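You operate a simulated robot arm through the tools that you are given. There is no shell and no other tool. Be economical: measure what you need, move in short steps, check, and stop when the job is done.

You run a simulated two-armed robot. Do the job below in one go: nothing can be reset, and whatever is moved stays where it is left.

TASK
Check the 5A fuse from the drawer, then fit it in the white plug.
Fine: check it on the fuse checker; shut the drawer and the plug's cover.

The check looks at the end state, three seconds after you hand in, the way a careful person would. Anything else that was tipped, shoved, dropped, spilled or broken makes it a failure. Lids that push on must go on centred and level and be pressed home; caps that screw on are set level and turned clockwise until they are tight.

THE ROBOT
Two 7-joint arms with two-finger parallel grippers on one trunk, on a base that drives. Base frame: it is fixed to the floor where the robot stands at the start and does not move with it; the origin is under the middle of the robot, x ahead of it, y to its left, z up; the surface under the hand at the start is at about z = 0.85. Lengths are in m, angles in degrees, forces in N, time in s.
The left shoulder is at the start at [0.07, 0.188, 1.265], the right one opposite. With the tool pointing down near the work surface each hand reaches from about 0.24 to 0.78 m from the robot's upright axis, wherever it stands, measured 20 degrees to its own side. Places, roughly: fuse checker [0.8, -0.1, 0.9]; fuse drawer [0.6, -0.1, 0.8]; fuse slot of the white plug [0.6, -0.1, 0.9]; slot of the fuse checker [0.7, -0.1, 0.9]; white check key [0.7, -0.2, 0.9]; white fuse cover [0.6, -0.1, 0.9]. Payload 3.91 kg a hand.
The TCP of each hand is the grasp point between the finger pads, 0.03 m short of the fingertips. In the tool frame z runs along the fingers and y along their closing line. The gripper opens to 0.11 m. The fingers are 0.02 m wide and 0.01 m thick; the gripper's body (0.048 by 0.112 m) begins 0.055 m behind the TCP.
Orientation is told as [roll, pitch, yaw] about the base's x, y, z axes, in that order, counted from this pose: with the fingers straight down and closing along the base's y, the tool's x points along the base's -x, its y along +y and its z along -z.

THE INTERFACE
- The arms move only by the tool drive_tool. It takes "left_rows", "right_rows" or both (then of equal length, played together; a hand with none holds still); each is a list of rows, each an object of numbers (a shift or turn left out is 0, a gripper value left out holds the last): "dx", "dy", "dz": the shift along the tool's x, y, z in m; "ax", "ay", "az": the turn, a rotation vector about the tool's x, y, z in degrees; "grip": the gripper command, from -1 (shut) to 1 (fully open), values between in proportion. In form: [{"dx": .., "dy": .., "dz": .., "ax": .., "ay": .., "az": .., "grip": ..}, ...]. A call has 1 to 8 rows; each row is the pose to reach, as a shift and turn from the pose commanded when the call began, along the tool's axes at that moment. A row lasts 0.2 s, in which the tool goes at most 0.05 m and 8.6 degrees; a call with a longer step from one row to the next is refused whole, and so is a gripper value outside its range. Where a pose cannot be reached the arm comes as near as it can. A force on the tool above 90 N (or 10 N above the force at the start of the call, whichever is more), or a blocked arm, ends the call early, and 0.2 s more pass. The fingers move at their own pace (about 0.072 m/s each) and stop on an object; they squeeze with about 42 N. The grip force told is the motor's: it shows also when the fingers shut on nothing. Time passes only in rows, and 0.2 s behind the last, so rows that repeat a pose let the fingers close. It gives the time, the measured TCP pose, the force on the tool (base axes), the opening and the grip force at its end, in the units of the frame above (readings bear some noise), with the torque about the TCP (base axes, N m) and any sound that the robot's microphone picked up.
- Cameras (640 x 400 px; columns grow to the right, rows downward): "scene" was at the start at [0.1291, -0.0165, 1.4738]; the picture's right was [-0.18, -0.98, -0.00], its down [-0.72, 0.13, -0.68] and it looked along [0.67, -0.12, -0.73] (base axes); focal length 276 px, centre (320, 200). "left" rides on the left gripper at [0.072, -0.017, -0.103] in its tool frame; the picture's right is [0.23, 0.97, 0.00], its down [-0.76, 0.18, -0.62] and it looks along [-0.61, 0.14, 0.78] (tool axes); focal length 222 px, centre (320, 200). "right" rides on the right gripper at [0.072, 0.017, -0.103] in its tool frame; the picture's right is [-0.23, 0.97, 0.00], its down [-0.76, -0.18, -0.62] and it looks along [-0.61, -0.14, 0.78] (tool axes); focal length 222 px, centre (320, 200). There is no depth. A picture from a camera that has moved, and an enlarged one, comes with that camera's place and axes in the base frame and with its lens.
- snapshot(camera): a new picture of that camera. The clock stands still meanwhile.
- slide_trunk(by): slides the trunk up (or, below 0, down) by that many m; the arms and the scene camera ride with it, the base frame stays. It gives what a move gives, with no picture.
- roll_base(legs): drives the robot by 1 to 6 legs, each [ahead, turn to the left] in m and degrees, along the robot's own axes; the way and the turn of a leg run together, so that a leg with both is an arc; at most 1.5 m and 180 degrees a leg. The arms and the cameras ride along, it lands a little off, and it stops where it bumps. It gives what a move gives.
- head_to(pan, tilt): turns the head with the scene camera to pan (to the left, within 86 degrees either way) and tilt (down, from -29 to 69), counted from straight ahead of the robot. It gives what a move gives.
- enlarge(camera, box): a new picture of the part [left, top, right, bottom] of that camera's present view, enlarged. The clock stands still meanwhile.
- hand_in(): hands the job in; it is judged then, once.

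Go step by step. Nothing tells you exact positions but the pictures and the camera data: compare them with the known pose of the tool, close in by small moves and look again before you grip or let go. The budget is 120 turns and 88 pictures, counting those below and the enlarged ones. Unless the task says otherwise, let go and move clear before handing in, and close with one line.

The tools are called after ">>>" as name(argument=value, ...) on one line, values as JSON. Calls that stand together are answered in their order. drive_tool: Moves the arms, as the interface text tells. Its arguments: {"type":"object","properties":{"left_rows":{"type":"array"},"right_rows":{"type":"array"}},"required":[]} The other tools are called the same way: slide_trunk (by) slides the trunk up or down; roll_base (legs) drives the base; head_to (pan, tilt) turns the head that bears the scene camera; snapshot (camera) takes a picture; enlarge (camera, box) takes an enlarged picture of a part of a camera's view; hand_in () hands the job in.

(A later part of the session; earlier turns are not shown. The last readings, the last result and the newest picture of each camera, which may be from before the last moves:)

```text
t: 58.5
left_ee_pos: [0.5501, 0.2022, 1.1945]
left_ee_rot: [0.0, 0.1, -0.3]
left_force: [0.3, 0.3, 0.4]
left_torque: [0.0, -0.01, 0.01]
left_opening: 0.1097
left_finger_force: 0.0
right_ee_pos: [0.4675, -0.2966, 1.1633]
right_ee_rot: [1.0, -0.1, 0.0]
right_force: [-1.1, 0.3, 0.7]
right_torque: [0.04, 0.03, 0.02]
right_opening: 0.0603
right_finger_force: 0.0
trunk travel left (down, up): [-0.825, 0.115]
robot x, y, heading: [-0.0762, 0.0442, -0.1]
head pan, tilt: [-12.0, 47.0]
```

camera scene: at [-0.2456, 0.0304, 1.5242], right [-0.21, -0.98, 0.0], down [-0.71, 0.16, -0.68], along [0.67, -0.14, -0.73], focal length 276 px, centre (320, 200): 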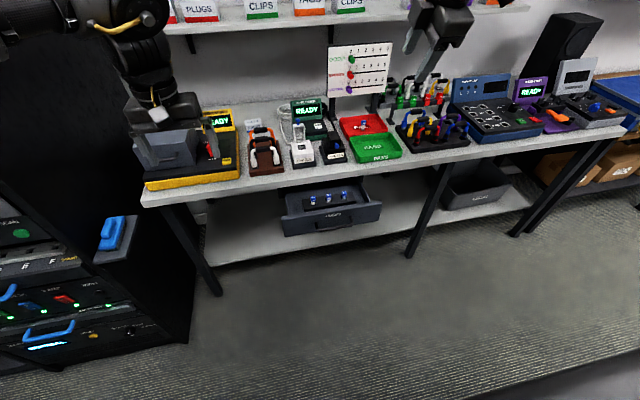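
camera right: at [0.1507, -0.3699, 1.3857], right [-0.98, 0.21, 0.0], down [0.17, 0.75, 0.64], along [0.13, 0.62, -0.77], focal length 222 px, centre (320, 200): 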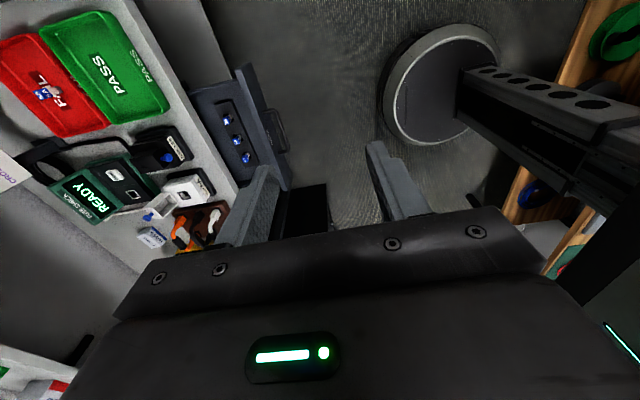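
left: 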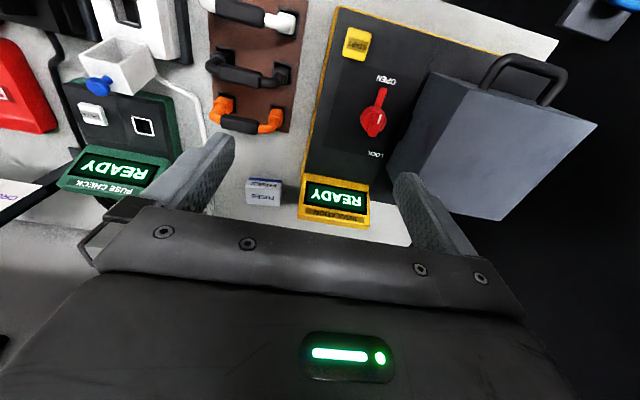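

>>> drive_tool(right_rows=[{"dx": 0.01, "dy": 0.03, "dz": 0.03}, {"dx": 0.02, "dy": 0.06, "dz": 0.06}, {"dx": 0.03, "dy": 0.09, "dz": 0.09}, {"dx": 0.04, "dy": 0.12, "dz": 0.12}, {"dx": 0.045, "dy": 0.149, "dz": 0.15, "ax": -1}, {"dx": 0.045, "dy": 0.149, "dz": 0.16, "ax": -1, "grip": 0.1}])

>>> snapshot(camera="right")

>>> head_to(pan=-15, tilt=64)

>>> snapshot(camera="scene")

```text
t: 59.9
left_ee_pos: [0.5503, 0.2018, 1.1936]
left_ee_rot: [-0.1, 0.2, -0.3]
left_force: [0.3, -0.1, 0.2]
left_torque: [-0.02, 0.02, 0.0]
left_opening: 0.1103
left_finger_force: 0.1
right_ee_pos: [0.3929, -0.2014, 1.0526]
right_ee_rot: [2.0, 0.0, 0.0]
right_force: [-0.8, 0.4, -0.3]
right_torque: [0.02, -0.03, 0.0]
right_opening: 0.0604
right_finger_force: 0.1
right hand out of reach, approached as far as the arm can: row 3, 4, 5, 6
trunk travel left (down, up): [-0.825, 0.115]
robot x, y, heading: [-0.0714, 0.0494, -0.5]
head pan, tilt: [-12.0, 47.0]
```

```text
63 pictures are left
camera right: at [0.3196, -0.1879, 1.1567], right [0.23, 0.97, 0.04], down [0.76, -0.2, 0.62], along [0.61, -0.11, -0.79], focal length 222 px, centre (320, 200)
```

right: 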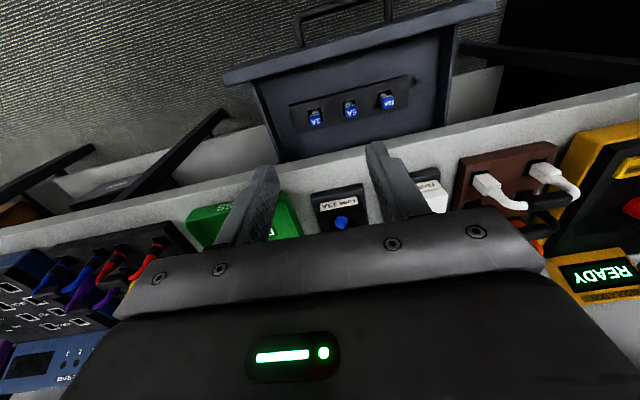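

```text
t: 60.7
left_ee_pos: [0.5499, 0.2036, 1.1934]
left_ee_rot: [0.0, 0.0, -0.4]
left_force: [-0.4, -0.2, 0.7]
left_torque: [0.0, 0.0, -0.02]
left_opening: 0.1102
left_finger_force: 0.0
right_ee_pos: [0.3929, -0.2014, 1.0534]
right_ee_rot: [2.1, -0.1, -0.1]
right_force: [0.3, -0.6, 0.0]
right_torque: [0.03, -0.01, -0.02]
right_opening: 0.0607
right_finger_force: 0.0
trunk travel left (down, up): [-0.825, 0.115]
robot x, y, heading: [-0.0733, 0.0477, -0.4]
head pan, tilt: [-15.0, 64.0]
```

```text
62 pictures are left
camera scene: at [0.0374, 0.0299, 1.503], right [-0.26, -0.96, 0.0], down [-0.87, 0.24, -0.44], along [0.42, -0.12, -0.9], focal length 276 px, centre (320, 200)
```

scene: 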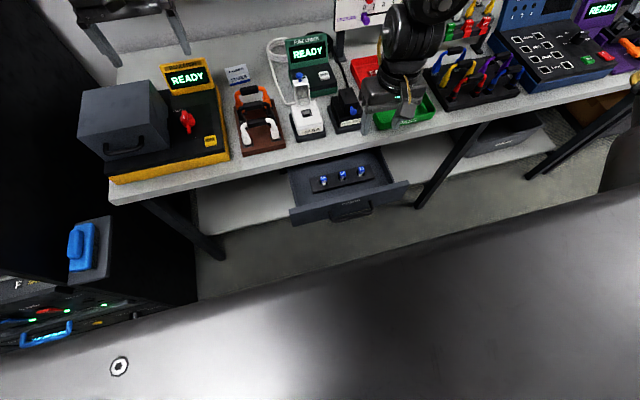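

>>> drive_tool(right_rows=[{"dx": -0.02, "dy": 0.0, "dz": 0.02, "ax": 1}, {"dx": -0.04, "dy": 0.01, "dz": 0.04, "ax": 2}, {"dx": -0.04, "dy": 0.03, "dz": 0.06, "ax": 2}, {"dx": -0.04, "dy": 0.05, "dz": 0.09, "ax": 2}])

>>> snapshot(camera="scene")

```text
t: 61.7
left_ee_pos: [0.5508, 0.2021, 1.1933]
left_ee_rot: [0.1, 0.0, -0.2]
left_force: [0.3, -0.6, -0.6]
left_torque: [0.01, 0.01, 0.0]
left_opening: 0.1101
left_finger_force: 0.0
right_ee_pos: [0.3974, -0.2265, 1.0337]
right_ee_rot: [0.1, -0.2, 0.0]
right_force: [-0.6, -0.1, 0.3]
right_torque: [0.01, 0.04, -0.03]
right_opening: 0.0606
right_finger_force: 0.0
right hand out of reach, approached as far as the arm can: row 1, 2, 3, 4
trunk travel left (down, up): [-0.825, 0.115]
robot x, y, heading: [-0.0721, 0.0477, -0.3]
head pan, tilt: [-15.0, 64.0]
```

```text
61 pictures are left
camera scene: at [0.0375, 0.0296, 1.5029], right [-0.26, -0.96, 0.0], down [-0.87, 0.24, -0.44], along [0.42, -0.12, -0.9], focal length 276 px, centre (320, 200)
```

scene: 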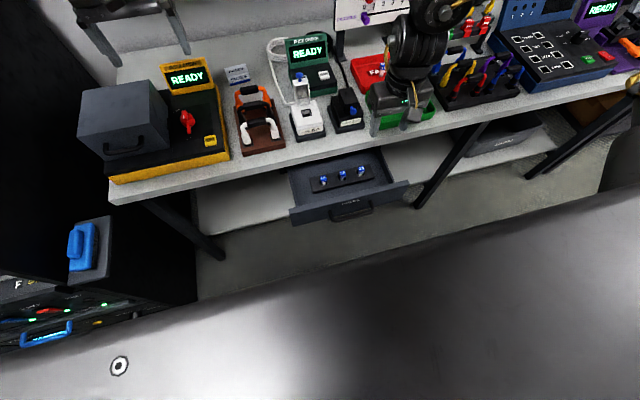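

The right arm's posture is stuck, while the left arm is still in its good posture. I'll raise the right hand out of the way and shift the base right so that the left arm can do the work.

>>> drive_tool(right_rows=[{"dy": -0.02, "dz": -0.03}, {"dy": -0.04, "dz": -0.06}, {"dy": -0.06, "dz": -0.1}, {"dy": -0.08, "dz": -0.14}, {"dy": -0.1, "dz": -0.18}, {"dy": -0.12, "dz": -0.2}])

>>> roll_base(legs=[[-0.45, 0], [0, -90], [0.33, 0], [0, 90], [0.3, 0]])

>>> head_to(pan=12, tilt=55)

>>> snapshot(camera="scene")

```text
t: 63.1
left_ee_pos: [0.5501, 0.2017, 1.1943]
left_ee_rot: [0.0, -0.1, -0.3]
left_force: [0.0, 0.7, 0.7]
left_torque: [0.04, -0.01, -0.01]
left_opening: 0.1102
left_finger_force: 0.1
right_ee_pos: [0.3962, -0.3481, 1.2336]
right_ee_rot: [0.0, 0.0, -0.1]
right_force: [-0.8, 0.3, 0.9]
right_torque: [0.03, -0.01, 0.04]
right_opening: 0.0606
right_finger_force: 0.1
trunk travel left (down, up): [-0.825, 0.115]
robot x, y, heading: [-0.0745, 0.0497, -0.3]
head pan, tilt: [-15.0, 64.0]
```

```text
t: 70.7
left_ee_pos: [-0.3759, -0.7181, 1.2085]
left_ee_rot: [0.0, -1.1, -91.3]
left_force: [-0.2, 0.6, 1.1]
left_torque: [-0.08, -0.01, -0.01]
left_opening: 0.11
left_finger_force: 0.1
right_ee_pos: [-0.9245, -0.5519, 1.2415]
right_ee_rot: [0.1, -1.1, -91.0]
right_force: [0.0, 0.7, 0.9]
right_torque: [-0.06, 0.03, 0.01]
right_opening: 0.0604
right_finger_force: 0.1
trunk travel left (down, up): [-0.825, 0.115]
robot x, y, heading: [-0.5163, -0.1126, -91.1]
head pan, tilt: [-15.0, 64.0]
stopped in leg 3: the robot was blocked; the commanded pose is now the measured one
```

```text
t: 71.7
left_ee_pos: [-0.3741, -0.7348, 1.1972]
left_ee_rot: [-0.1, -0.2, -91.3]
left_force: [-0.1, -1.0, -0.1]
left_torque: [0.03, 0.06, -0.01]
left_opening: 0.1101
left_finger_force: 0.1
right_ee_pos: [-0.9226, -0.5717, 1.2334]
right_ee_rot: [0.0, -0.3, -91.0]
right_force: [-0.6, -0.2, -0.4]
right_torque: [0.03, -0.02, 0.01]
right_opening: 0.0605
right_finger_force: 0.1
trunk travel left (down, up): [-0.825, 0.115]
robot x, y, heading: [-0.5213, -0.1148, -91.4]
head pan, tilt: [12.0, 55.0]
```

```text
60 pictures are left
camera scene: at [-0.5039, -0.2394, 1.513], right [-0.98, -0.18, 0.0], down [-0.15, 0.81, -0.57], along [0.11, -0.56, -0.82], focal length 276 px, centre (320, 200)
```

scene: 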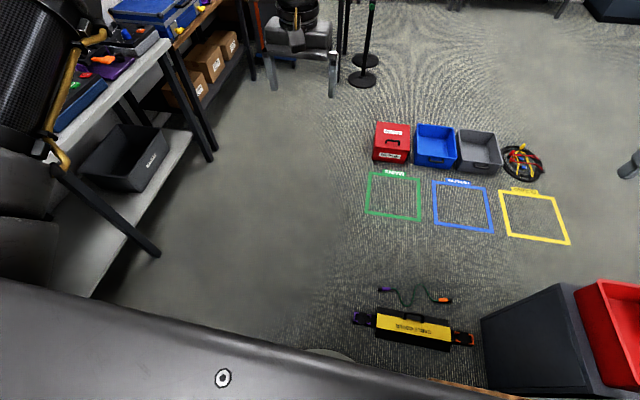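

>>> head_to(pan=-35, tilt=55)

>>> snapshot(camera="scene")

```text
t: 72.8
left_ee_pos: [-0.3751, -0.7306, 1.1995]
left_ee_rot: [0.0, -0.6, -91.3]
left_force: [-0.2, -0.7, 1.0]
left_torque: [0.02, 0.01, 0.06]
left_opening: 0.11
left_finger_force: 0.0
right_ee_pos: [-0.9239, -0.5669, 1.2358]
right_ee_rot: [0.0, -0.4, -90.9]
right_force: [0.1, -0.8, -1.0]
right_torque: [0.0, 0.02, -0.04]
right_opening: 0.0605
right_finger_force: 0.0
trunk travel left (down, up): [-0.825, 0.115]
robot x, y, heading: [-0.5177, -0.1133, -91.0]
head pan, tilt: [-35.0, 55.0]
```

```text
59 pictures are left
camera scene: at [-0.5603, -0.2226, 1.5134], right [-0.81, 0.59, 0.0], down [0.48, 0.66, -0.57], along [-0.34, -0.46, -0.82], focal length 276 px, centre (320, 200)
```

scene: 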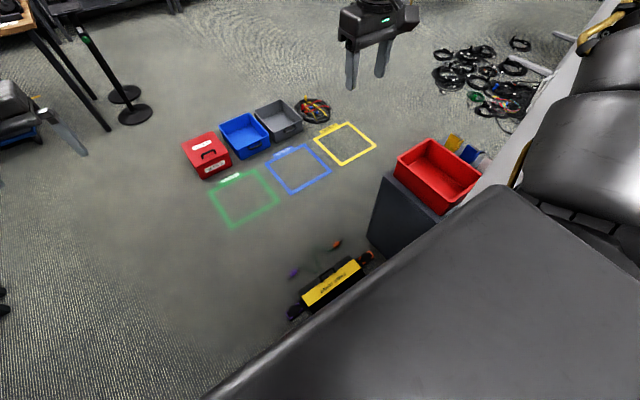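

Something blocked the base there, and nothing looks tipped. I'll retrace and take a diagonal path instead.

>>> roll_base(legs=[[-0.16, 0], [0, 51], [0.42, 0], [0, 40]])

>>> head_to(pan=8, tilt=55)

>>> snapshot(camera="scene")

```text
t: 80.6
left_ee_pos: [0.425, -0.0714, 1.2014]
left_ee_rot: [0.0, -0.5, -0.3]
left_force: [-0.3, 0.5, 0.0]
left_torque: [0.0, 0.02, -0.03]
left_opening: 0.1101
left_finger_force: 0.1
right_ee_pos: [0.2701, -0.6231, 1.236]
right_ee_rot: [0.1, -0.5, 0.1]
right_force: [0.9, 0.2, -0.2]
right_torque: [-0.01, 0.02, 0.02]
right_opening: 0.0605
right_finger_force: 0.1
trunk travel left (down, up): [-0.825, 0.115]
robot x, y, heading: [-0.1854, -0.2249, -0.4]
head pan, tilt: [-35.0, 55.0]
```

```text
t: 81.7
left_ee_pos: [0.4254, -0.0722, 1.2006]
left_ee_rot: [0.0, -0.5, -0.2]
left_force: [0.1, 0.5, -0.8]
left_torque: [-0.03, 0.02, 0.01]
left_opening: 0.1103
left_finger_force: 0.0
right_ee_pos: [0.2703, -0.6227, 1.236]
right_ee_rot: [-0.1, -0.5, 0.0]
right_force: [-0.5, 0.0, 0.0]
right_torque: [0.01, 0.01, 0.02]
right_opening: 0.0607
right_finger_force: 0.1
trunk travel left (down, up): [-0.825, 0.115]
robot x, y, heading: [-0.1935, -0.2258, -0.3]
head pan, tilt: [8.0, 55.0]
```

```text
58 pictures are left
camera scene: at [-0.0693, -0.2171, 1.5135], right [0.13, -0.99, 0.0], down [-0.81, -0.11, -0.57], along [0.57, 0.08, -0.82], focal length 276 px, centre (320, 200)
```

scene: 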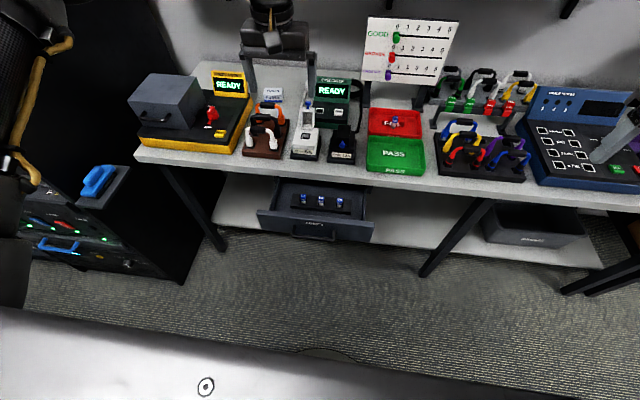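

>>> roll_base(legs=[[0.13, 0]])

>>> drive_tool(left_rows=[{"dx": 0.03, "dy": -0.02, "dz": 0.04, "grip": 0}, {"dx": 0.06, "dy": -0.04, "dz": 0.08, "grip": -0.1}, {"dx": 0.09, "dy": -0.06, "dz": 0.12}, {"dx": 0.118, "dy": -0.076, "dz": 0.16}, {"dx": 0.118, "dy": -0.076, "dz": 0.2}, {"dx": 0.118, "dy": -0.076, "dz": 0.22}])

>>> snapshot(camera="left")

```text
t: 83.0
left_ee_pos: [0.5523, -0.0721, 1.2009]
left_ee_rot: [-0.2, -0.7, -0.4]
left_force: [-0.7, 0.0, 0.0]
left_torque: [0.02, -0.01, 0.0]
left_opening: 0.1098
left_finger_force: 0.0
right_ee_pos: [0.3971, -0.6233, 1.2367]
right_ee_rot: [0.1, -0.6, 0.0]
right_force: [-0.4, 1.2, 0.1]
right_torque: [0.0, -0.03, 0.01]
right_opening: 0.0605
right_finger_force: 0.1
trunk travel left (down, up): [-0.825, 0.115]
robot x, y, heading: [-0.0611, -0.2244, -0.4]
head pan, tilt: [8.0, 55.0]
```

```text
refused: row 1 steps farther than a row can; nothing moved
```

```text
57 pictures are left
camera left: at [0.4785, -0.0892, 1.3057], right [-0.22, 0.97, 0.0], down [0.76, 0.17, 0.63], along [0.62, 0.14, -0.77], focal length 222 px, centre (320, 200)
```

left: 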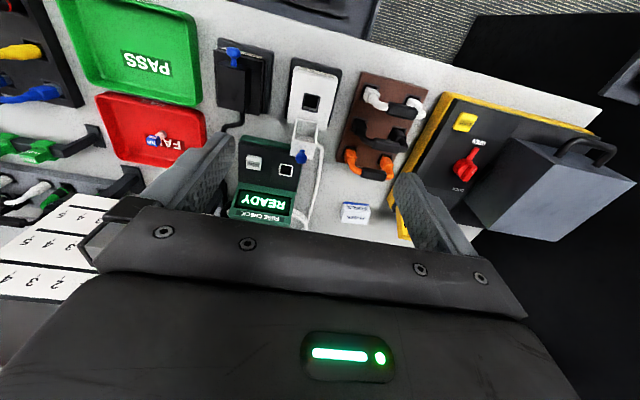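

>>> drive_tool(left_rows=[{"dx": 0.02, "dy": -0.015, "dz": 0.035, "grip": 0}, {"dx": 0.04, "dy": -0.03, "dz": 0.07, "grip": -0.1}, {"dx": 0.06, "dy": -0.045, "dz": 0.105}, {"dx": 0.08, "dy": -0.06, "dz": 0.14}, {"dx": 0.1, "dy": -0.076, "dz": 0.175}, {"dx": 0.118, "dy": -0.076, "dz": 0.21}])

>>> snapshot(camera="left")

>>> enlarge(camera="scene", box=[240, 60, 400, 260])

```text
t: 84.4
left_ee_pos: [0.4395, -0.1468, 0.9891]
left_ee_rot: [-0.3, -0.5, -0.3]
left_force: [1.3, 0.1, -0.1]
left_torque: [-0.01, 0.04, -0.02]
left_opening: 0.0493
left_finger_force: 0.1
right_ee_pos: [0.4006, -0.6228, 1.2364]
right_ee_rot: [0.0, -0.4, 0.1]
right_force: [-0.1, -0.9, -0.2]
right_torque: [0.03, 0.04, 0.03]
right_opening: 0.0603
right_finger_force: 0.0
trunk travel left (down, up): [-0.825, 0.115]
robot x, y, heading: [-0.0579, -0.2251, -0.4]
head pan, tilt: [8.0, 55.0]
```

```text
56 pictures are left
camera left: at [0.3668, -0.1637, 1.0924], right [-0.22, 0.98, 0.0], down [0.76, 0.17, 0.63], along [0.61, 0.14, -0.78], focal length 222 px, centre (320, 200)
```

left: 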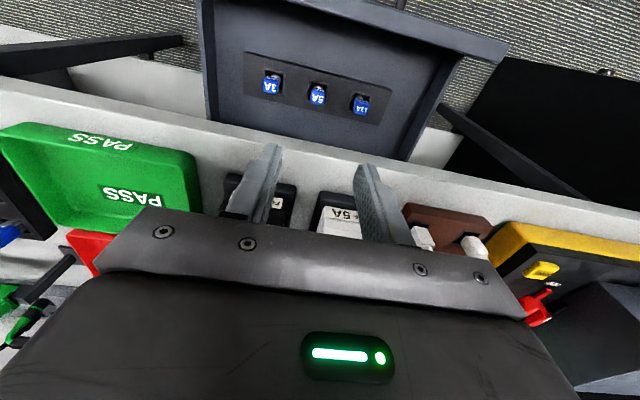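

```text
2.00 times, centred on (320, 160) of scene
camera zoom: at [0.0622, -0.2169, 1.5135], right [0.13, -0.99, 0.0], down [-0.81, -0.11, -0.57], along [0.57, 0.08, -0.82], focal length 553 px, centre (320, 280)
```

zoom: 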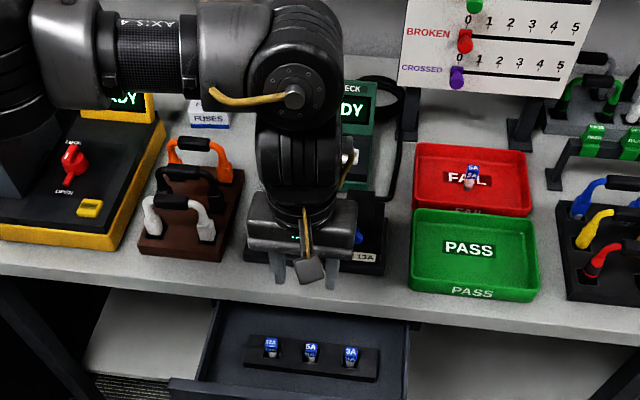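

>>> drive_tool(left_rows=[{"dx": 0.001, "dy": -0.003, "dz": 0.04}, {"dx": 0.001, "dy": -0.003, "dz": 0.08}, {"dx": 0.001, "dy": -0.003, "dz": 0.12}, {"dx": 0.001, "dy": -0.003, "dz": 0.14}])

>>> snapshot(camera="left")

>>> enlarge(camera="scene", box=[270, 170, 360, 230])

```text
t: 85.4
left_ee_pos: [0.4406, -0.152, 0.8482]
left_ee_rot: [0.1, -0.5, -0.3]
left_force: [0.2, 0.3, 1.3]
left_torque: [0.0, -0.01, 0.01]
left_opening: 0.0494
left_finger_force: 0.2
right_ee_pos: [0.3997, -0.623, 1.2357]
right_ee_rot: [0.0, -0.4, 0.0]
right_force: [-0.1, -0.7, 0.0]
right_torque: [0.0, -0.02, 0.02]
right_opening: 0.0604
right_finger_force: 0.0
trunk travel left (down, up): [-0.825, 0.115]
robot x, y, heading: [-0.0653, -0.2245, -0.2]
head pan, tilt: [8.0, 55.0]
```

```text
54 pictures are left
camera left: at [0.3669, -0.1679, 0.9528], right [-0.22, 0.97, 0.0], down [0.76, 0.17, 0.63], along [0.61, 0.14, -0.78], focal length 222 px, centre (320, 200)
```

left: 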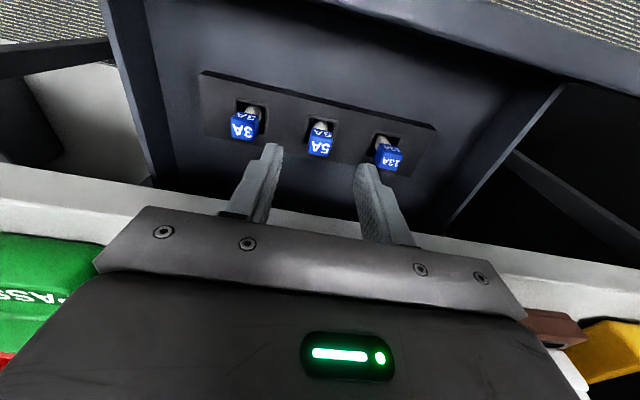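

```text
6.67 times, centred on (315, 200) of scene
camera zoom: at [0.0613, -0.2177, 1.5135], right [0.13, -0.99, 0.0], down [-0.81, -0.11, -0.57], along [0.57, 0.08, -0.82], focal length 1844 px, centre (353, 200)
```

zoom: 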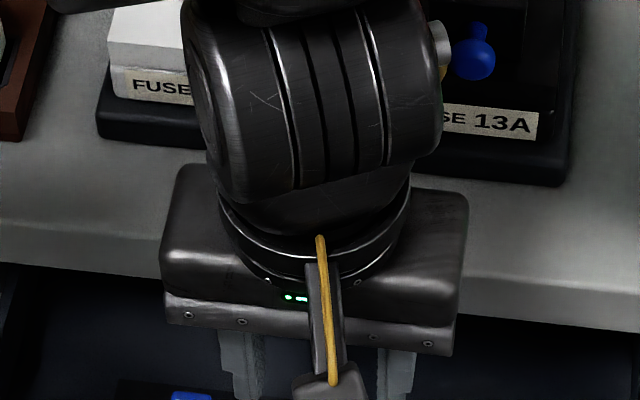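

>>> drive_tool(left_rows=[{"dz": 0.015, "dx": 0.002, "dy": 0.001}, {"dz": 0.03, "dx": 0.002, "dy": 0.001}, {"dz": 0.039, "dx": 0.002, "dy": 0.001}])

>>> snapshot(camera="left")

```text
t: 86.2
left_ee_pos: [0.4377, -0.1498, 0.8109]
left_ee_rot: [-0.2, -0.5, -0.2]
left_force: [0.3, 0.2, -0.2]
left_torque: [0.0, 0.0, 0.01]
left_opening: 0.0495
left_finger_force: 0.2
right_ee_pos: [0.4005, -0.624, 1.2363]
right_ee_rot: [0.0, -0.4, 0.0]
right_force: [-0.4, -0.1, -0.4]
right_torque: [0.0, 0.04, 0.0]
right_opening: 0.0604
right_finger_force: 0.1
trunk travel left (down, up): [-0.825, 0.115]
robot x, y, heading: [-0.0582, -0.2261, -0.6]
head pan, tilt: [8.0, 55.0]
```

```text
52 pictures are left
camera left: at [0.3644, -0.1672, 0.9139], right [-0.22, 0.97, 0.0], down [0.76, 0.17, 0.63], along [0.61, 0.14, -0.78], focal length 222 px, centre (320, 200)
```

left: 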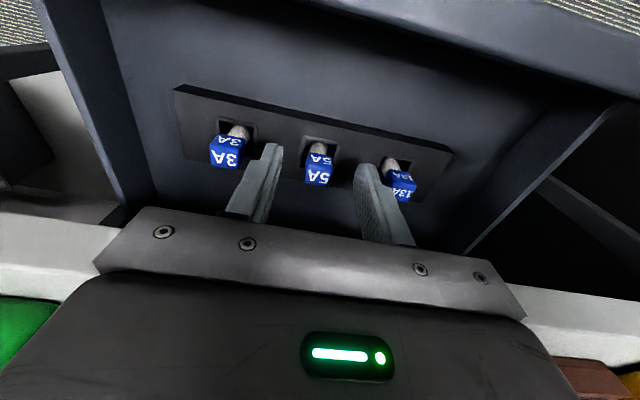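

>>> drive_tool(left_rows=[{"dz": 0.016, "dx": -0.001}, {"dz": 0.016, "dx": -0.001, "grip": -0.5}, {"dz": 0.016, "dx": -0.001, "grip": -1}, {"dz": 0.016, "dx": -0.001, "grip": -1}, {"dz": 0.016, "dx": -0.001, "grip": -1}])

>>> snapshot(camera="left")

```text
t: 87.4
left_ee_pos: [0.4395, -0.1511, 0.795]
left_ee_rot: [-0.1, -0.4, -0.3]
left_force: [0.3, -0.2, 0.2]
left_torque: [-0.02, 0.03, 0.02]
left_opening: 0.0154
left_finger_force: 42.3
right_ee_pos: [0.3982, -0.623, 1.2361]
right_ee_rot: [0.0, -0.4, 0.0]
right_force: [0.7, -0.2, -0.9]
right_torque: [-0.01, -0.01, 0.03]
right_opening: 0.0605
right_finger_force: 0.1
trunk travel left (down, up): [-0.825, 0.115]
robot x, y, heading: [-0.0589, -0.2265, -0.7]
head pan, tilt: [8.0, 55.0]
```

```text
51 pictures are left
camera left: at [0.3657, -0.167, 0.8983], right [-0.22, 0.97, 0.0], down [0.76, 0.17, 0.63], along [0.61, 0.14, -0.78], focal length 222 px, centre (320, 200)
```

left: 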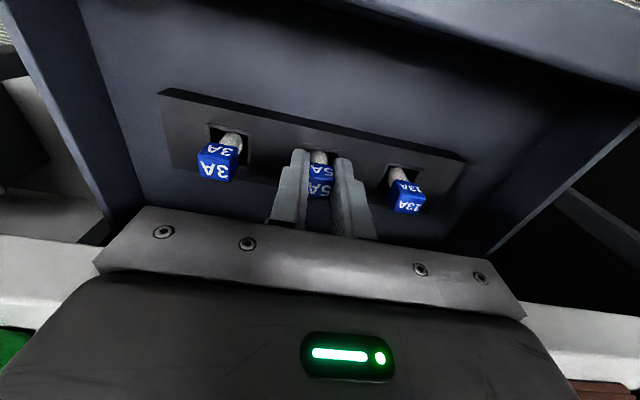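

>>> drive_tool(left_rows=[{"dz": -0.03}, {"dz": -0.07}, {"dz": -0.11}, {"dz": -0.15}, {"dz": -0.19}, {"dz": -0.23}, {"dz": -0.25}])

>>> snapshot(camera="left")

>>> enlarge(camera="scene", box=[240, 60, 400, 220])

```text
t: 89.0
left_ee_pos: [0.4519, -0.147, 1.0402]
left_ee_rot: [-0.1, -0.3, -0.5]
left_force: [1.3, 0.6, -1.1]
left_torque: [0.04, 0.0, 0.0]
left_opening: 0.0153
left_finger_force: 42.2
left hand out of reach, approached as far as the arm can: row 6, 7
right_ee_pos: [0.4004, -0.6228, 1.2364]
right_ee_rot: [-0.1, -0.5, 0.0]
right_force: [0.0, -0.6, -0.3]
right_torque: [0.02, 0.0, 0.0]
right_opening: 0.0607
right_finger_force: 0.0
trunk travel left (down, up): [-0.825, 0.115]
robot x, y, heading: [-0.0642, -0.2274, -0.6]
head pan, tilt: [8.0, 55.0]
```

```text
50 pictures are left
camera left: at [0.3792, -0.1641, 1.1446], right [-0.22, 0.98, 0.0], down [0.76, 0.17, 0.63], along [0.61, 0.14, -0.78], focal length 222 px, centre (320, 200)
```

left: 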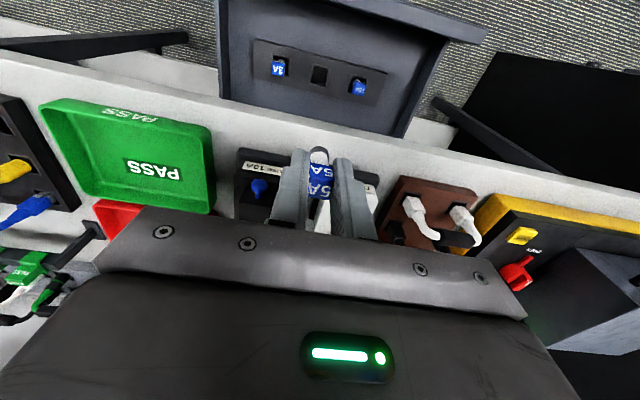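

```text
2.50 times, centred on (320, 140) of scene
camera zoom: at [0.0607, -0.2176, 1.5135], right [0.13, -0.99, 0.0], down [-0.81, -0.11, -0.57], along [0.57, 0.08, -0.82], focal length 691 px, centre (320, 350)
```

zoom: 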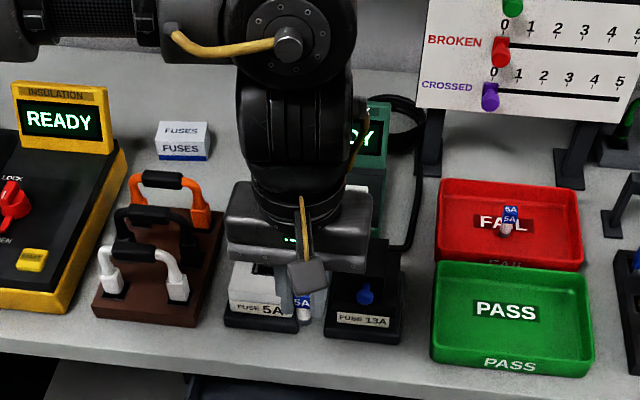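

>>> roll_base(legs=[[0.1, 0]])

>>> head_to(pan=8, tilt=45)

>>> snapshot(camera="scene")

>>> snapshot(camera="left")

```text
t: 90.1
left_ee_pos: [0.5413, -0.1488, 1.0473]
left_ee_rot: [-0.1, -1.1, -0.6]
left_force: [0.0, 0.1, 0.7]
left_torque: [0.01, -0.05, -0.03]
left_opening: 0.0151
left_finger_force: 41.9
right_ee_pos: [0.4865, -0.6241, 1.2431]
right_ee_rot: [0.0, -1.1, 0.0]
right_force: [-0.1, -0.5, 0.0]
right_torque: [-0.01, -0.08, 0.02]
right_opening: 0.0605
right_finger_force: 0.1
trunk travel left (down, up): [-0.825, 0.115]
robot x, y, heading: [0.0391, -0.2236, -0.6]
head pan, tilt: [8.0, 55.0]
```

```text
t: 90.9
left_ee_pos: [0.5489, -0.1503, 1.0427]
left_ee_rot: [-0.3, -0.6, -0.7]
left_force: [0.0, 0.3, 0.6]
left_torque: [-0.01, -0.02, 0.04]
left_opening: 0.0149
left_finger_force: 41.9
right_ee_pos: [0.495, -0.6241, 1.2374]
right_ee_rot: [-0.1, -0.7, -0.2]
right_force: [0.1, 0.3, 0.5]
right_torque: [0.01, 0.01, 0.0]
right_opening: 0.0605
right_finger_force: 0.1
trunk travel left (down, up): [-0.825, 0.115]
robot x, y, heading: [0.0355, -0.2248, -0.5]
head pan, tilt: [8.0, 45.0]
```

```text
48 pictures are left
camera scene: at [0.1672, -0.2171, 1.5271], right [0.13, -0.99, 0.0], down [-0.7, -0.09, -0.71], along [0.7, 0.09, -0.71], focal length 276 px, centre (320, 200)
```

scene: 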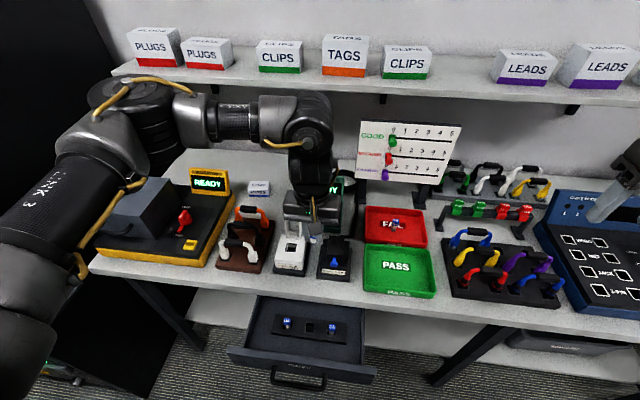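

```text
47 pictures are left
camera left: at [0.4757, -0.1657, 1.1461], right [-0.22, 0.98, 0.0], down [0.76, 0.17, 0.63], along [0.62, 0.13, -0.78], focal length 222 px, centre (320, 200)
```

left: 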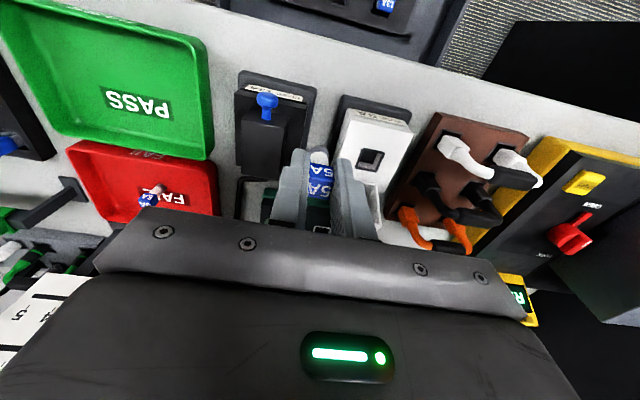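

>>> drive_tool(left_rows=[{"dx": -0.04, "dy": 0.01}, {"dx": -0.08, "dy": 0.02}, {"dx": -0.12, "dy": 0.03}, {"dx": -0.15, "dy": 0.045}, {"dx": -0.15, "dy": 0.045, "ay": 0.6}])

>>> snapshot(camera="left")

>>> enlarge(camera="left", box=[240, 90, 400, 240])

```text
t: 92.1
left_ee_pos: [0.6998, -0.1055, 1.0426]
left_ee_rot: [-0.3, 0.1, -0.8]
left_force: [-0.4, 0.6, -0.8]
left_torque: [0.02, -0.02, 0.03]
left_opening: 0.0154
left_finger_force: 41.9
right_ee_pos: [0.4978, -0.6256, 1.2381]
right_ee_rot: [0.0, -0.7, 0.0]
right_force: [-0.9, -0.1, 0.3]
right_torque: [0.01, 0.0, -0.02]
right_opening: 0.0604
right_finger_force: 0.2
trunk travel left (down, up): [-0.825, 0.115]
robot x, y, heading: [0.0388, -0.2229, -0.8]
head pan, tilt: [8.0, 45.0]
```

```text
46 pictures are left
camera left: at [0.6286, -0.122, 1.148], right [-0.21, 0.98, 0.0], down [0.77, 0.17, 0.62], along [0.61, 0.13, -0.78], focal length 222 px, centre (320, 200)
```

left: 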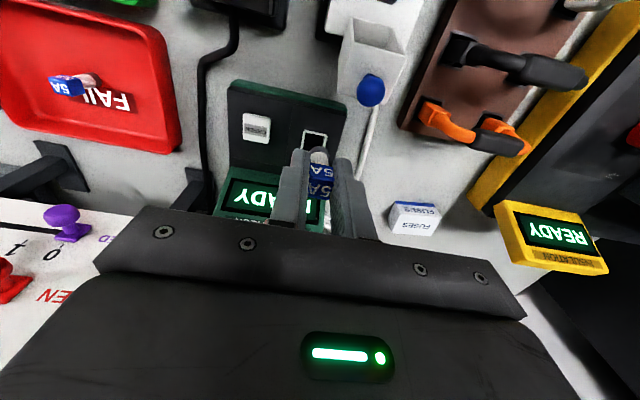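

```text
2.67 times, centred on (320, 165) of left
camera zoom: at [0.6286, -0.122, 1.148], right [-0.21, 0.98, 0.0], down [0.77, 0.17, 0.62], along [0.61, 0.13, -0.78], focal length 592 px, centre (320, 293)
```

zoom: 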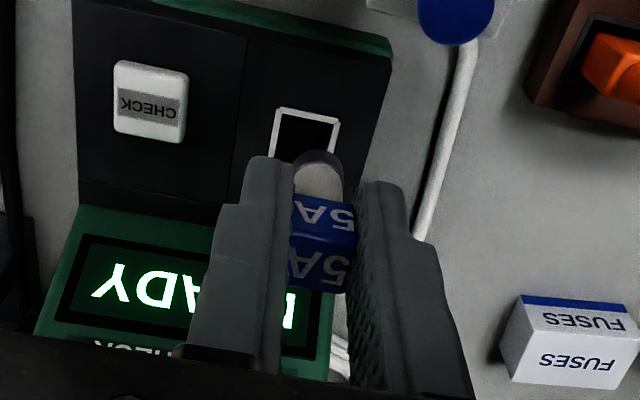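

>>> drive_tool(left_rows=[{"dx": -0.015, "dz": 0.02}, {"dx": -0.03, "dz": 0.04}, {"dx": -0.03, "dz": 0.055}])

>>> enlarge(camera="left", box=[240, 90, 400, 240])

>>> enlarge(camera="scene", box=[260, 150, 380, 280])

```text
t: 92.9
left_ee_pos: [0.7307, -0.1063, 0.9883]
left_ee_rot: [-0.3, 0.2, -0.6]
left_force: [0.4, 0.1, -0.9]
left_torque: [-0.02, 0.0, 0.02]
left_opening: 0.0151
left_finger_force: 41.7
right_ee_pos: [0.4971, -0.6228, 1.2377]
right_ee_rot: [0.0, -0.5, 0.0]
right_force: [1.0, 0.3, -0.5]
right_torque: [0.0, 0.0, -0.02]
right_opening: 0.0607
right_finger_force: 0.0
trunk travel left (down, up): [-0.825, 0.115]
robot x, y, heading: [0.0399, -0.2218, -0.2]
head pan, tilt: [8.0, 45.0]
```

```text
2.67 times, centred on (320, 165) of left
camera zoom: at [0.659, -0.1209, 1.0925], right [-0.22, 0.98, 0.0], down [0.76, 0.17, 0.62], along [0.61, 0.13, -0.78], focal length 592 px, centre (320, 293)
```

zoom: 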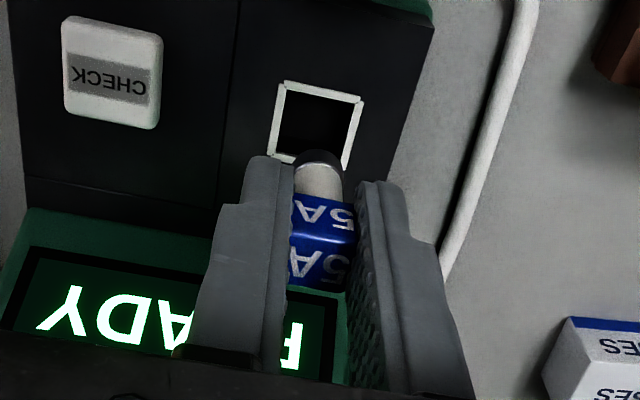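

```text
3.08 times, centred on (320, 215) of scene
camera zoom: at [0.1698, -0.2151, 1.5269], right [0.13, -0.99, 0.0], down [-0.7, -0.09, -0.71], along [0.7, 0.09, -0.71], focal length 851 px, centre (320, 154)
```

zoom: 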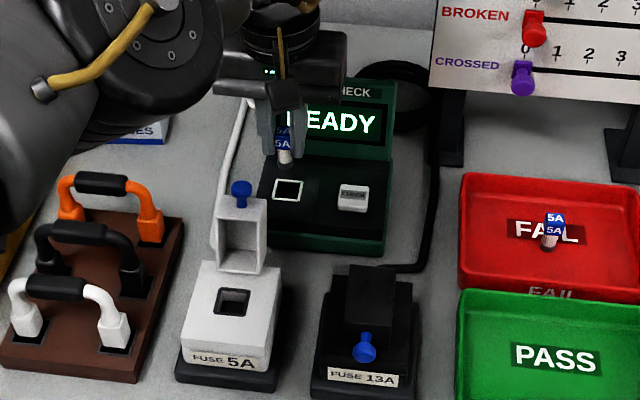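

>>> drive_tool(left_rows=[{"dx": -0.007, "dz": 0.01}, {"dx": -0.007, "dz": 0.02}, {"dx": -0.007, "dz": 0.03}])

>>> enlarge(camera="left", box=[240, 90, 400, 240])

>>> enlarge(camera="scene", box=[290, 170, 350, 235])

```text
t: 93.7
left_ee_pos: [0.7306, -0.1101, 0.9634]
left_ee_rot: [-0.3, 0.1, -0.6]
left_force: [0.3, 0.2, 0.0]
left_torque: [0.01, -0.01, -0.02]
left_opening: 0.0152
left_finger_force: 42.1
left hand out of reach, approached as far as the arm can: row 1, 2, 3
right_ee_pos: [0.4963, -0.6239, 1.2369]
right_ee_rot: [0.1, -0.6, 0.1]
right_force: [-0.9, -0.8, 0.2]
right_torque: [0.03, 0.01, 0.01]
right_opening: 0.0604
right_finger_force: 0.0
trunk travel left (down, up): [-0.825, 0.115]
robot x, y, heading: [0.0405, -0.2263, -0.5]
head pan, tilt: [8.0, 45.0]
```

```text
2.67 times, centred on (320, 165) of left
camera zoom: at [0.6578, -0.1268, 1.0684], right [-0.22, 0.98, 0.0], down [0.76, 0.17, 0.62], along [0.61, 0.13, -0.78], focal length 592 px, centre (320, 293)
```

zoom: 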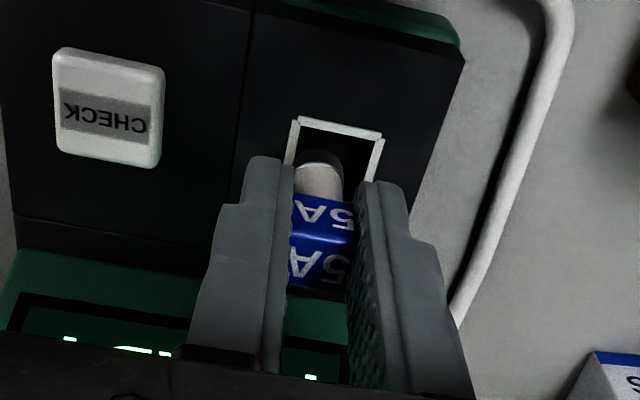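

```text
6.15 times, centred on (320, 202) of scene
camera zoom: at [0.1697, -0.2174, 1.5269], right [0.13, -0.99, 0.0], down [-0.7, -0.09, -0.71], along [0.7, 0.09, -0.71], focal length 1702 px, centre (320, 185)
```

zoom: 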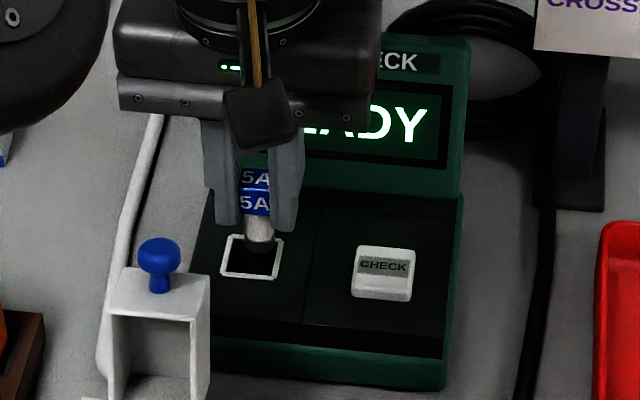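

Just short of reach here; I'll lift and pull back, move the base 6 cm closer, then return over the slot.

>>> drive_tool(left_rows=[{"dz": -0.03}, {"dz": -0.06, "dx": 0.03}, {"dz": -0.06, "dx": 0.06}])

>>> roll_base(legs=[[0.06, 0]])

>>> drive_tool(left_rows=[{}])

```text
t: 94.5
left_ee_pos: [0.6704, -0.1078, 1.0246]
left_ee_rot: [-0.2, 0.1, -0.7]
left_force: [0.3, 0.7, -0.1]
left_torque: [0.0, -0.05, -0.02]
left_opening: 0.0155
left_finger_force: 42.2
right_ee_pos: [0.4973, -0.6221, 1.2374]
right_ee_rot: [-0.1, -0.7, -0.1]
right_force: [-0.1, -0.3, -0.1]
right_torque: [0.0, 0.0, -0.01]
right_opening: 0.0607
right_finger_force: 0.0
trunk travel left (down, up): [-0.825, 0.115]
robot x, y, heading: [0.0367, -0.228, -0.8]
head pan, tilt: [8.0, 45.0]
```

```text
t: 95.4
left_ee_pos: [0.7237, -0.1118, 1.0297]
left_ee_rot: [-0.2, -0.6, -0.6]
left_force: [0.1, 0.4, -0.4]
left_torque: [-0.08, 0.02, -0.02]
left_opening: 0.0152
left_finger_force: 41.8
right_ee_pos: [0.5452, -0.6254, 1.2409]
right_ee_rot: [0.2, -1.2, 0.0]
right_force: [-0.1, -0.7, 0.3]
right_torque: [0.02, 0.02, 0.0]
right_opening: 0.0604
right_finger_force: 0.0
trunk travel left (down, up): [-0.825, 0.115]
robot x, y, heading: [0.0987, -0.2274, -0.4]
head pan, tilt: [8.0, 45.0]
```

```text
t: 95.8
left_ee_pos: [0.7331, -0.1107, 1.0233]
left_ee_rot: [-0.2, 0.2, -0.6]
left_force: [0.4, -0.4, -0.8]
left_torque: [-0.02, 0.04, 0.01]
left_opening: 0.0153
left_finger_force: 42.1
right_ee_pos: [0.5589, -0.6263, 1.2361]
right_ee_rot: [0.1, -0.5, 0.1]
right_force: [1.1, 0.1, -1.2]
right_torque: [-0.02, 0.11, -0.03]
right_opening: 0.0603
right_finger_force: 0.0
trunk travel left (down, up): [-0.825, 0.115]
robot x, y, heading: [0.0935, -0.223, -0.5]
head pan, tilt: [8.0, 45.0]
```

>>> drive_tool(left_rows=[{"dx": -0.006, "dy": 0.005, "dz": 0.02}, {"dx": -0.006, "dy": 0.005, "dz": 0.04}, {"dx": -0.006, "dy": 0.005, "dz": 0.06}, {"dx": -0.006, "dy": 0.005, "dz": 0.06}])

>>> enlarge(camera="left", box=[240, 90, 400, 240])

>>> enlarge(camera="scene", box=[290, 190, 350, 255])

```text
t: 96.8
left_ee_pos: [0.7314, -0.1056, 0.9691]
left_ee_rot: [-0.2, -0.5, -0.6]
left_force: [-0.6, -0.2, 0.1]
left_torque: [0.0, -0.01, 0.0]
left_opening: 0.0154
left_finger_force: 41.8
right_ee_pos: [0.5463, -0.6244, 1.2409]
right_ee_rot: [0.1, -1.0, 0.0]
right_force: [-1.1, -1.8, 0.0]
right_torque: [0.01, 0.03, -0.03]
right_opening: 0.0606
right_finger_force: 0.0
trunk travel left (down, up): [-0.825, 0.115]
robot x, y, heading: [0.0975, -0.2265, -0.6]
head pan, tilt: [8.0, 45.0]
```

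```text
2.67 times, centred on (320, 165) of left
camera zoom: at [0.6582, -0.1226, 1.0731], right [-0.22, 0.98, 0.0], down [0.76, 0.17, 0.63], along [0.61, 0.13, -0.78], focal length 592 px, centre (320, 293)
```

zoom: 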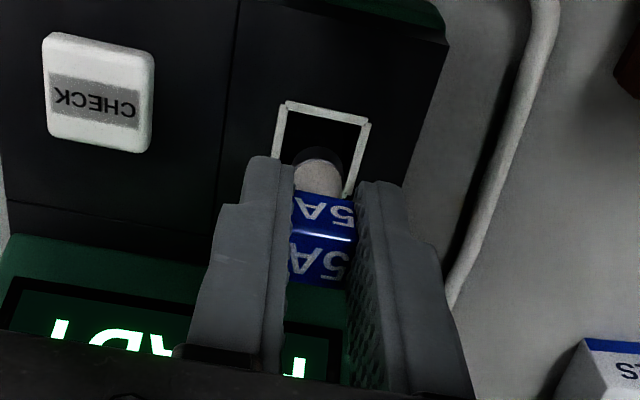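

```text
6.15 times, centred on (320, 222) of scene
camera zoom: at [0.2277, -0.2176, 1.5271], right [0.13, -0.99, 0.0], down [-0.7, -0.09, -0.71], along [0.7, 0.09, -0.71], focal length 1702 px, centre (320, 62)
```

zoom: 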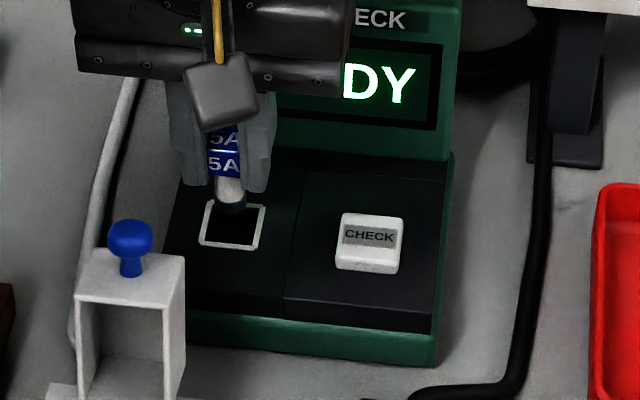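

>>> snapshot(camera="scene")

>>> drive_tool(left_rows=[{}, {}])

```text
38 pictures are left
camera scene: at [0.2277, -0.2176, 1.5271], right [0.13, -0.99, 0.0], down [-0.7, -0.09, -0.71], along [0.7, 0.09, -0.71], focal length 276 px, centre (320, 200)
```

scene: 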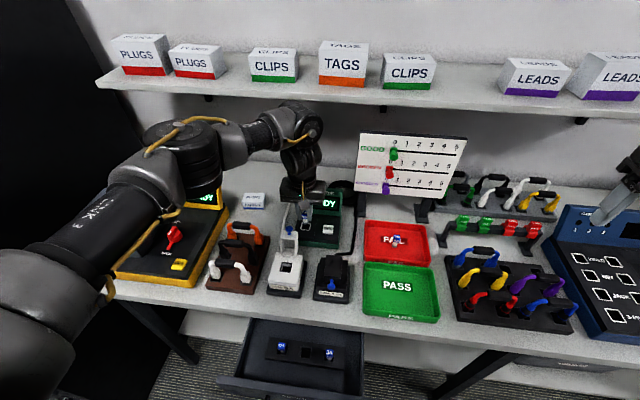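

```text
t: 97.4
left_ee_pos: [0.7327, -0.107, 0.9694]
left_ee_rot: [-0.2, -0.2, -0.6]
left_force: [-0.1, 0.5, -0.4]
left_torque: [-0.01, 0.01, -0.02]
left_opening: 0.0153
left_finger_force: 41.9
right_ee_pos: [0.5473, -0.6244, 1.2393]
right_ee_rot: [0.2, -1.0, 0.0]
right_force: [0.0, 0.8, 0.8]
right_torque: [0.05, -0.03, 0.04]
right_opening: 0.0604
right_finger_force: 0.0
trunk travel left (down, up): [-0.825, 0.115]
robot x, y, heading: [0.0961, -0.2268, -0.6]
head pan, tilt: [8.0, 45.0]
```

>>> drive_tool(left_rows=[{"dx": -0.0035, "dy": 0.001}, {"dx": -0.0035, "dy": 0.001, "dz": 0.008}, {"dx": -0.0035, "dy": 0.001, "dz": 0.016}, {"dx": -0.0035, "dy": 0.001, "dz": 0.016}])

>>> enlarge(camera="left", box=[240, 90, 400, 240])

>>> enlarge(camera="scene", box=[290, 190, 350, 255])

```text
t: 98.4
left_ee_pos: [0.7355, -0.105, 0.9519]
left_ee_rot: [-0.3, -0.3, -0.7]
left_force: [0.3, -0.5, 0.6]
left_torque: [-0.02, -0.03, -0.01]
left_opening: 0.0151
left_finger_force: 41.8
right_ee_pos: [0.5486, -0.626, 1.2398]
right_ee_rot: [0.0, -0.9, -0.1]
right_force: [-0.1, -0.4, 0.1]
right_torque: [0.0, 0.03, 0.03]
right_opening: 0.0603
right_finger_force: 0.0
trunk travel left (down, up): [-0.825, 0.115]
robot x, y, heading: [0.0939, -0.2222, -0.4]
head pan, tilt: [8.0, 45.0]
```

```text
2.67 times, centred on (320, 165) of left
camera zoom: at [0.6627, -0.1214, 1.0563], right [-0.22, 0.98, 0.0], down [0.76, 0.17, 0.63], along [0.61, 0.13, -0.78], focal length 592 px, centre (320, 293)
```

zoom: 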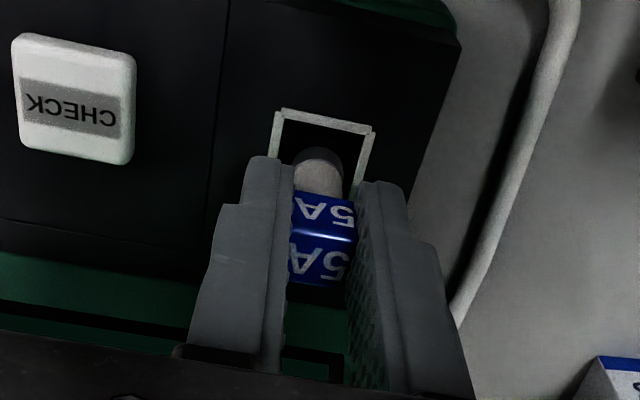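

```text
6.15 times, centred on (320, 222) of scene
camera zoom: at [0.2296, -0.2179, 1.5269], right [0.13, -0.99, 0.0], down [-0.7, -0.09, -0.71], along [0.7, 0.09, -0.71], focal length 1702 px, centre (320, 62)
```

zoom: 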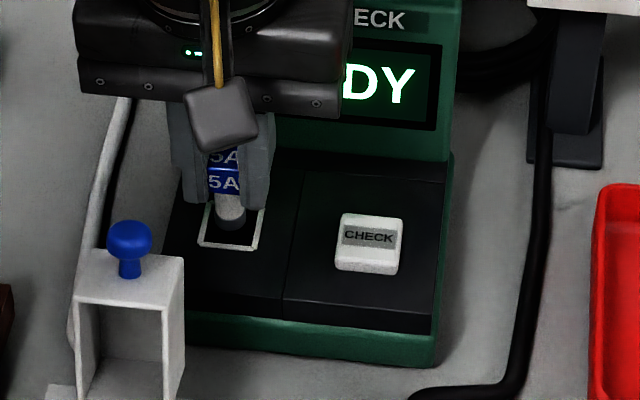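

>>> drive_tool(left_rows=[{"dx": 0.001, "dz": 0.006}, {"dx": 0.001, "dz": 0.012}, {"dx": 0.001, "dz": 0.018}, {"dx": 0.001, "dz": 0.018}])

>>> enlarge(camera="left", box=[240, 90, 400, 240])

```text
t: 99.4
left_ee_pos: [0.7352, -0.1047, 0.9334]
left_ee_rot: [-0.3, -0.3, -0.6]
left_force: [-0.2, 0.2, -0.3]
left_torque: [-0.02, 0.0, -0.03]
left_opening: 0.0152
left_finger_force: 42.1
right_ee_pos: [0.5487, -0.6252, 1.2404]
right_ee_rot: [0.2, -0.9, 0.0]
right_force: [0.1, -0.5, -0.2]
right_torque: [-0.01, 0.0, 0.0]
right_opening: 0.0607
right_finger_force: 0.0
trunk travel left (down, up): [-0.825, 0.115]
robot x, y, heading: [0.0944, -0.2267, -0.4]
head pan, tilt: [8.0, 45.0]
```

```text
2.67 times, centred on (320, 165) of left
camera zoom: at [0.6622, -0.1212, 1.0381], right [-0.22, 0.98, 0.0], down [0.76, 0.17, 0.63], along [0.61, 0.13, -0.78], focal length 592 px, centre (320, 293)
```

zoom: 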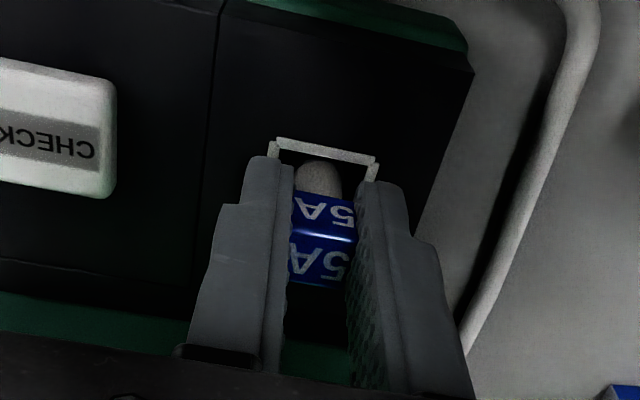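

>>> drive_tool(left_rows=[{"dz": 0.003}, {"dz": 0.006}, {"dz": 0.006}])

```text
t: 100.2
left_ee_pos: [0.7347, -0.1052, 0.9299]
left_ee_rot: [-0.2, -0.5, -0.6]
left_force: [3.3, 0.7, 17.0]
left_torque: [0.1, -0.24, -0.02]
left_opening: 0.0153
left_finger_force: 41.9
right_ee_pos: [0.5463, -0.6254, 1.24]
right_ee_rot: [0.1, -1.0, 0.1]
right_force: [-0.5, 0.0, 0.7]
right_torque: [0.03, 0.01, 0.01]
right_opening: 0.0607
right_finger_force: 0.1
trunk travel left (down, up): [-0.825, 0.115]
robot x, y, heading: [0.0968, -0.2281, -0.5]
head pan, tilt: [8.0, 45.0]
```

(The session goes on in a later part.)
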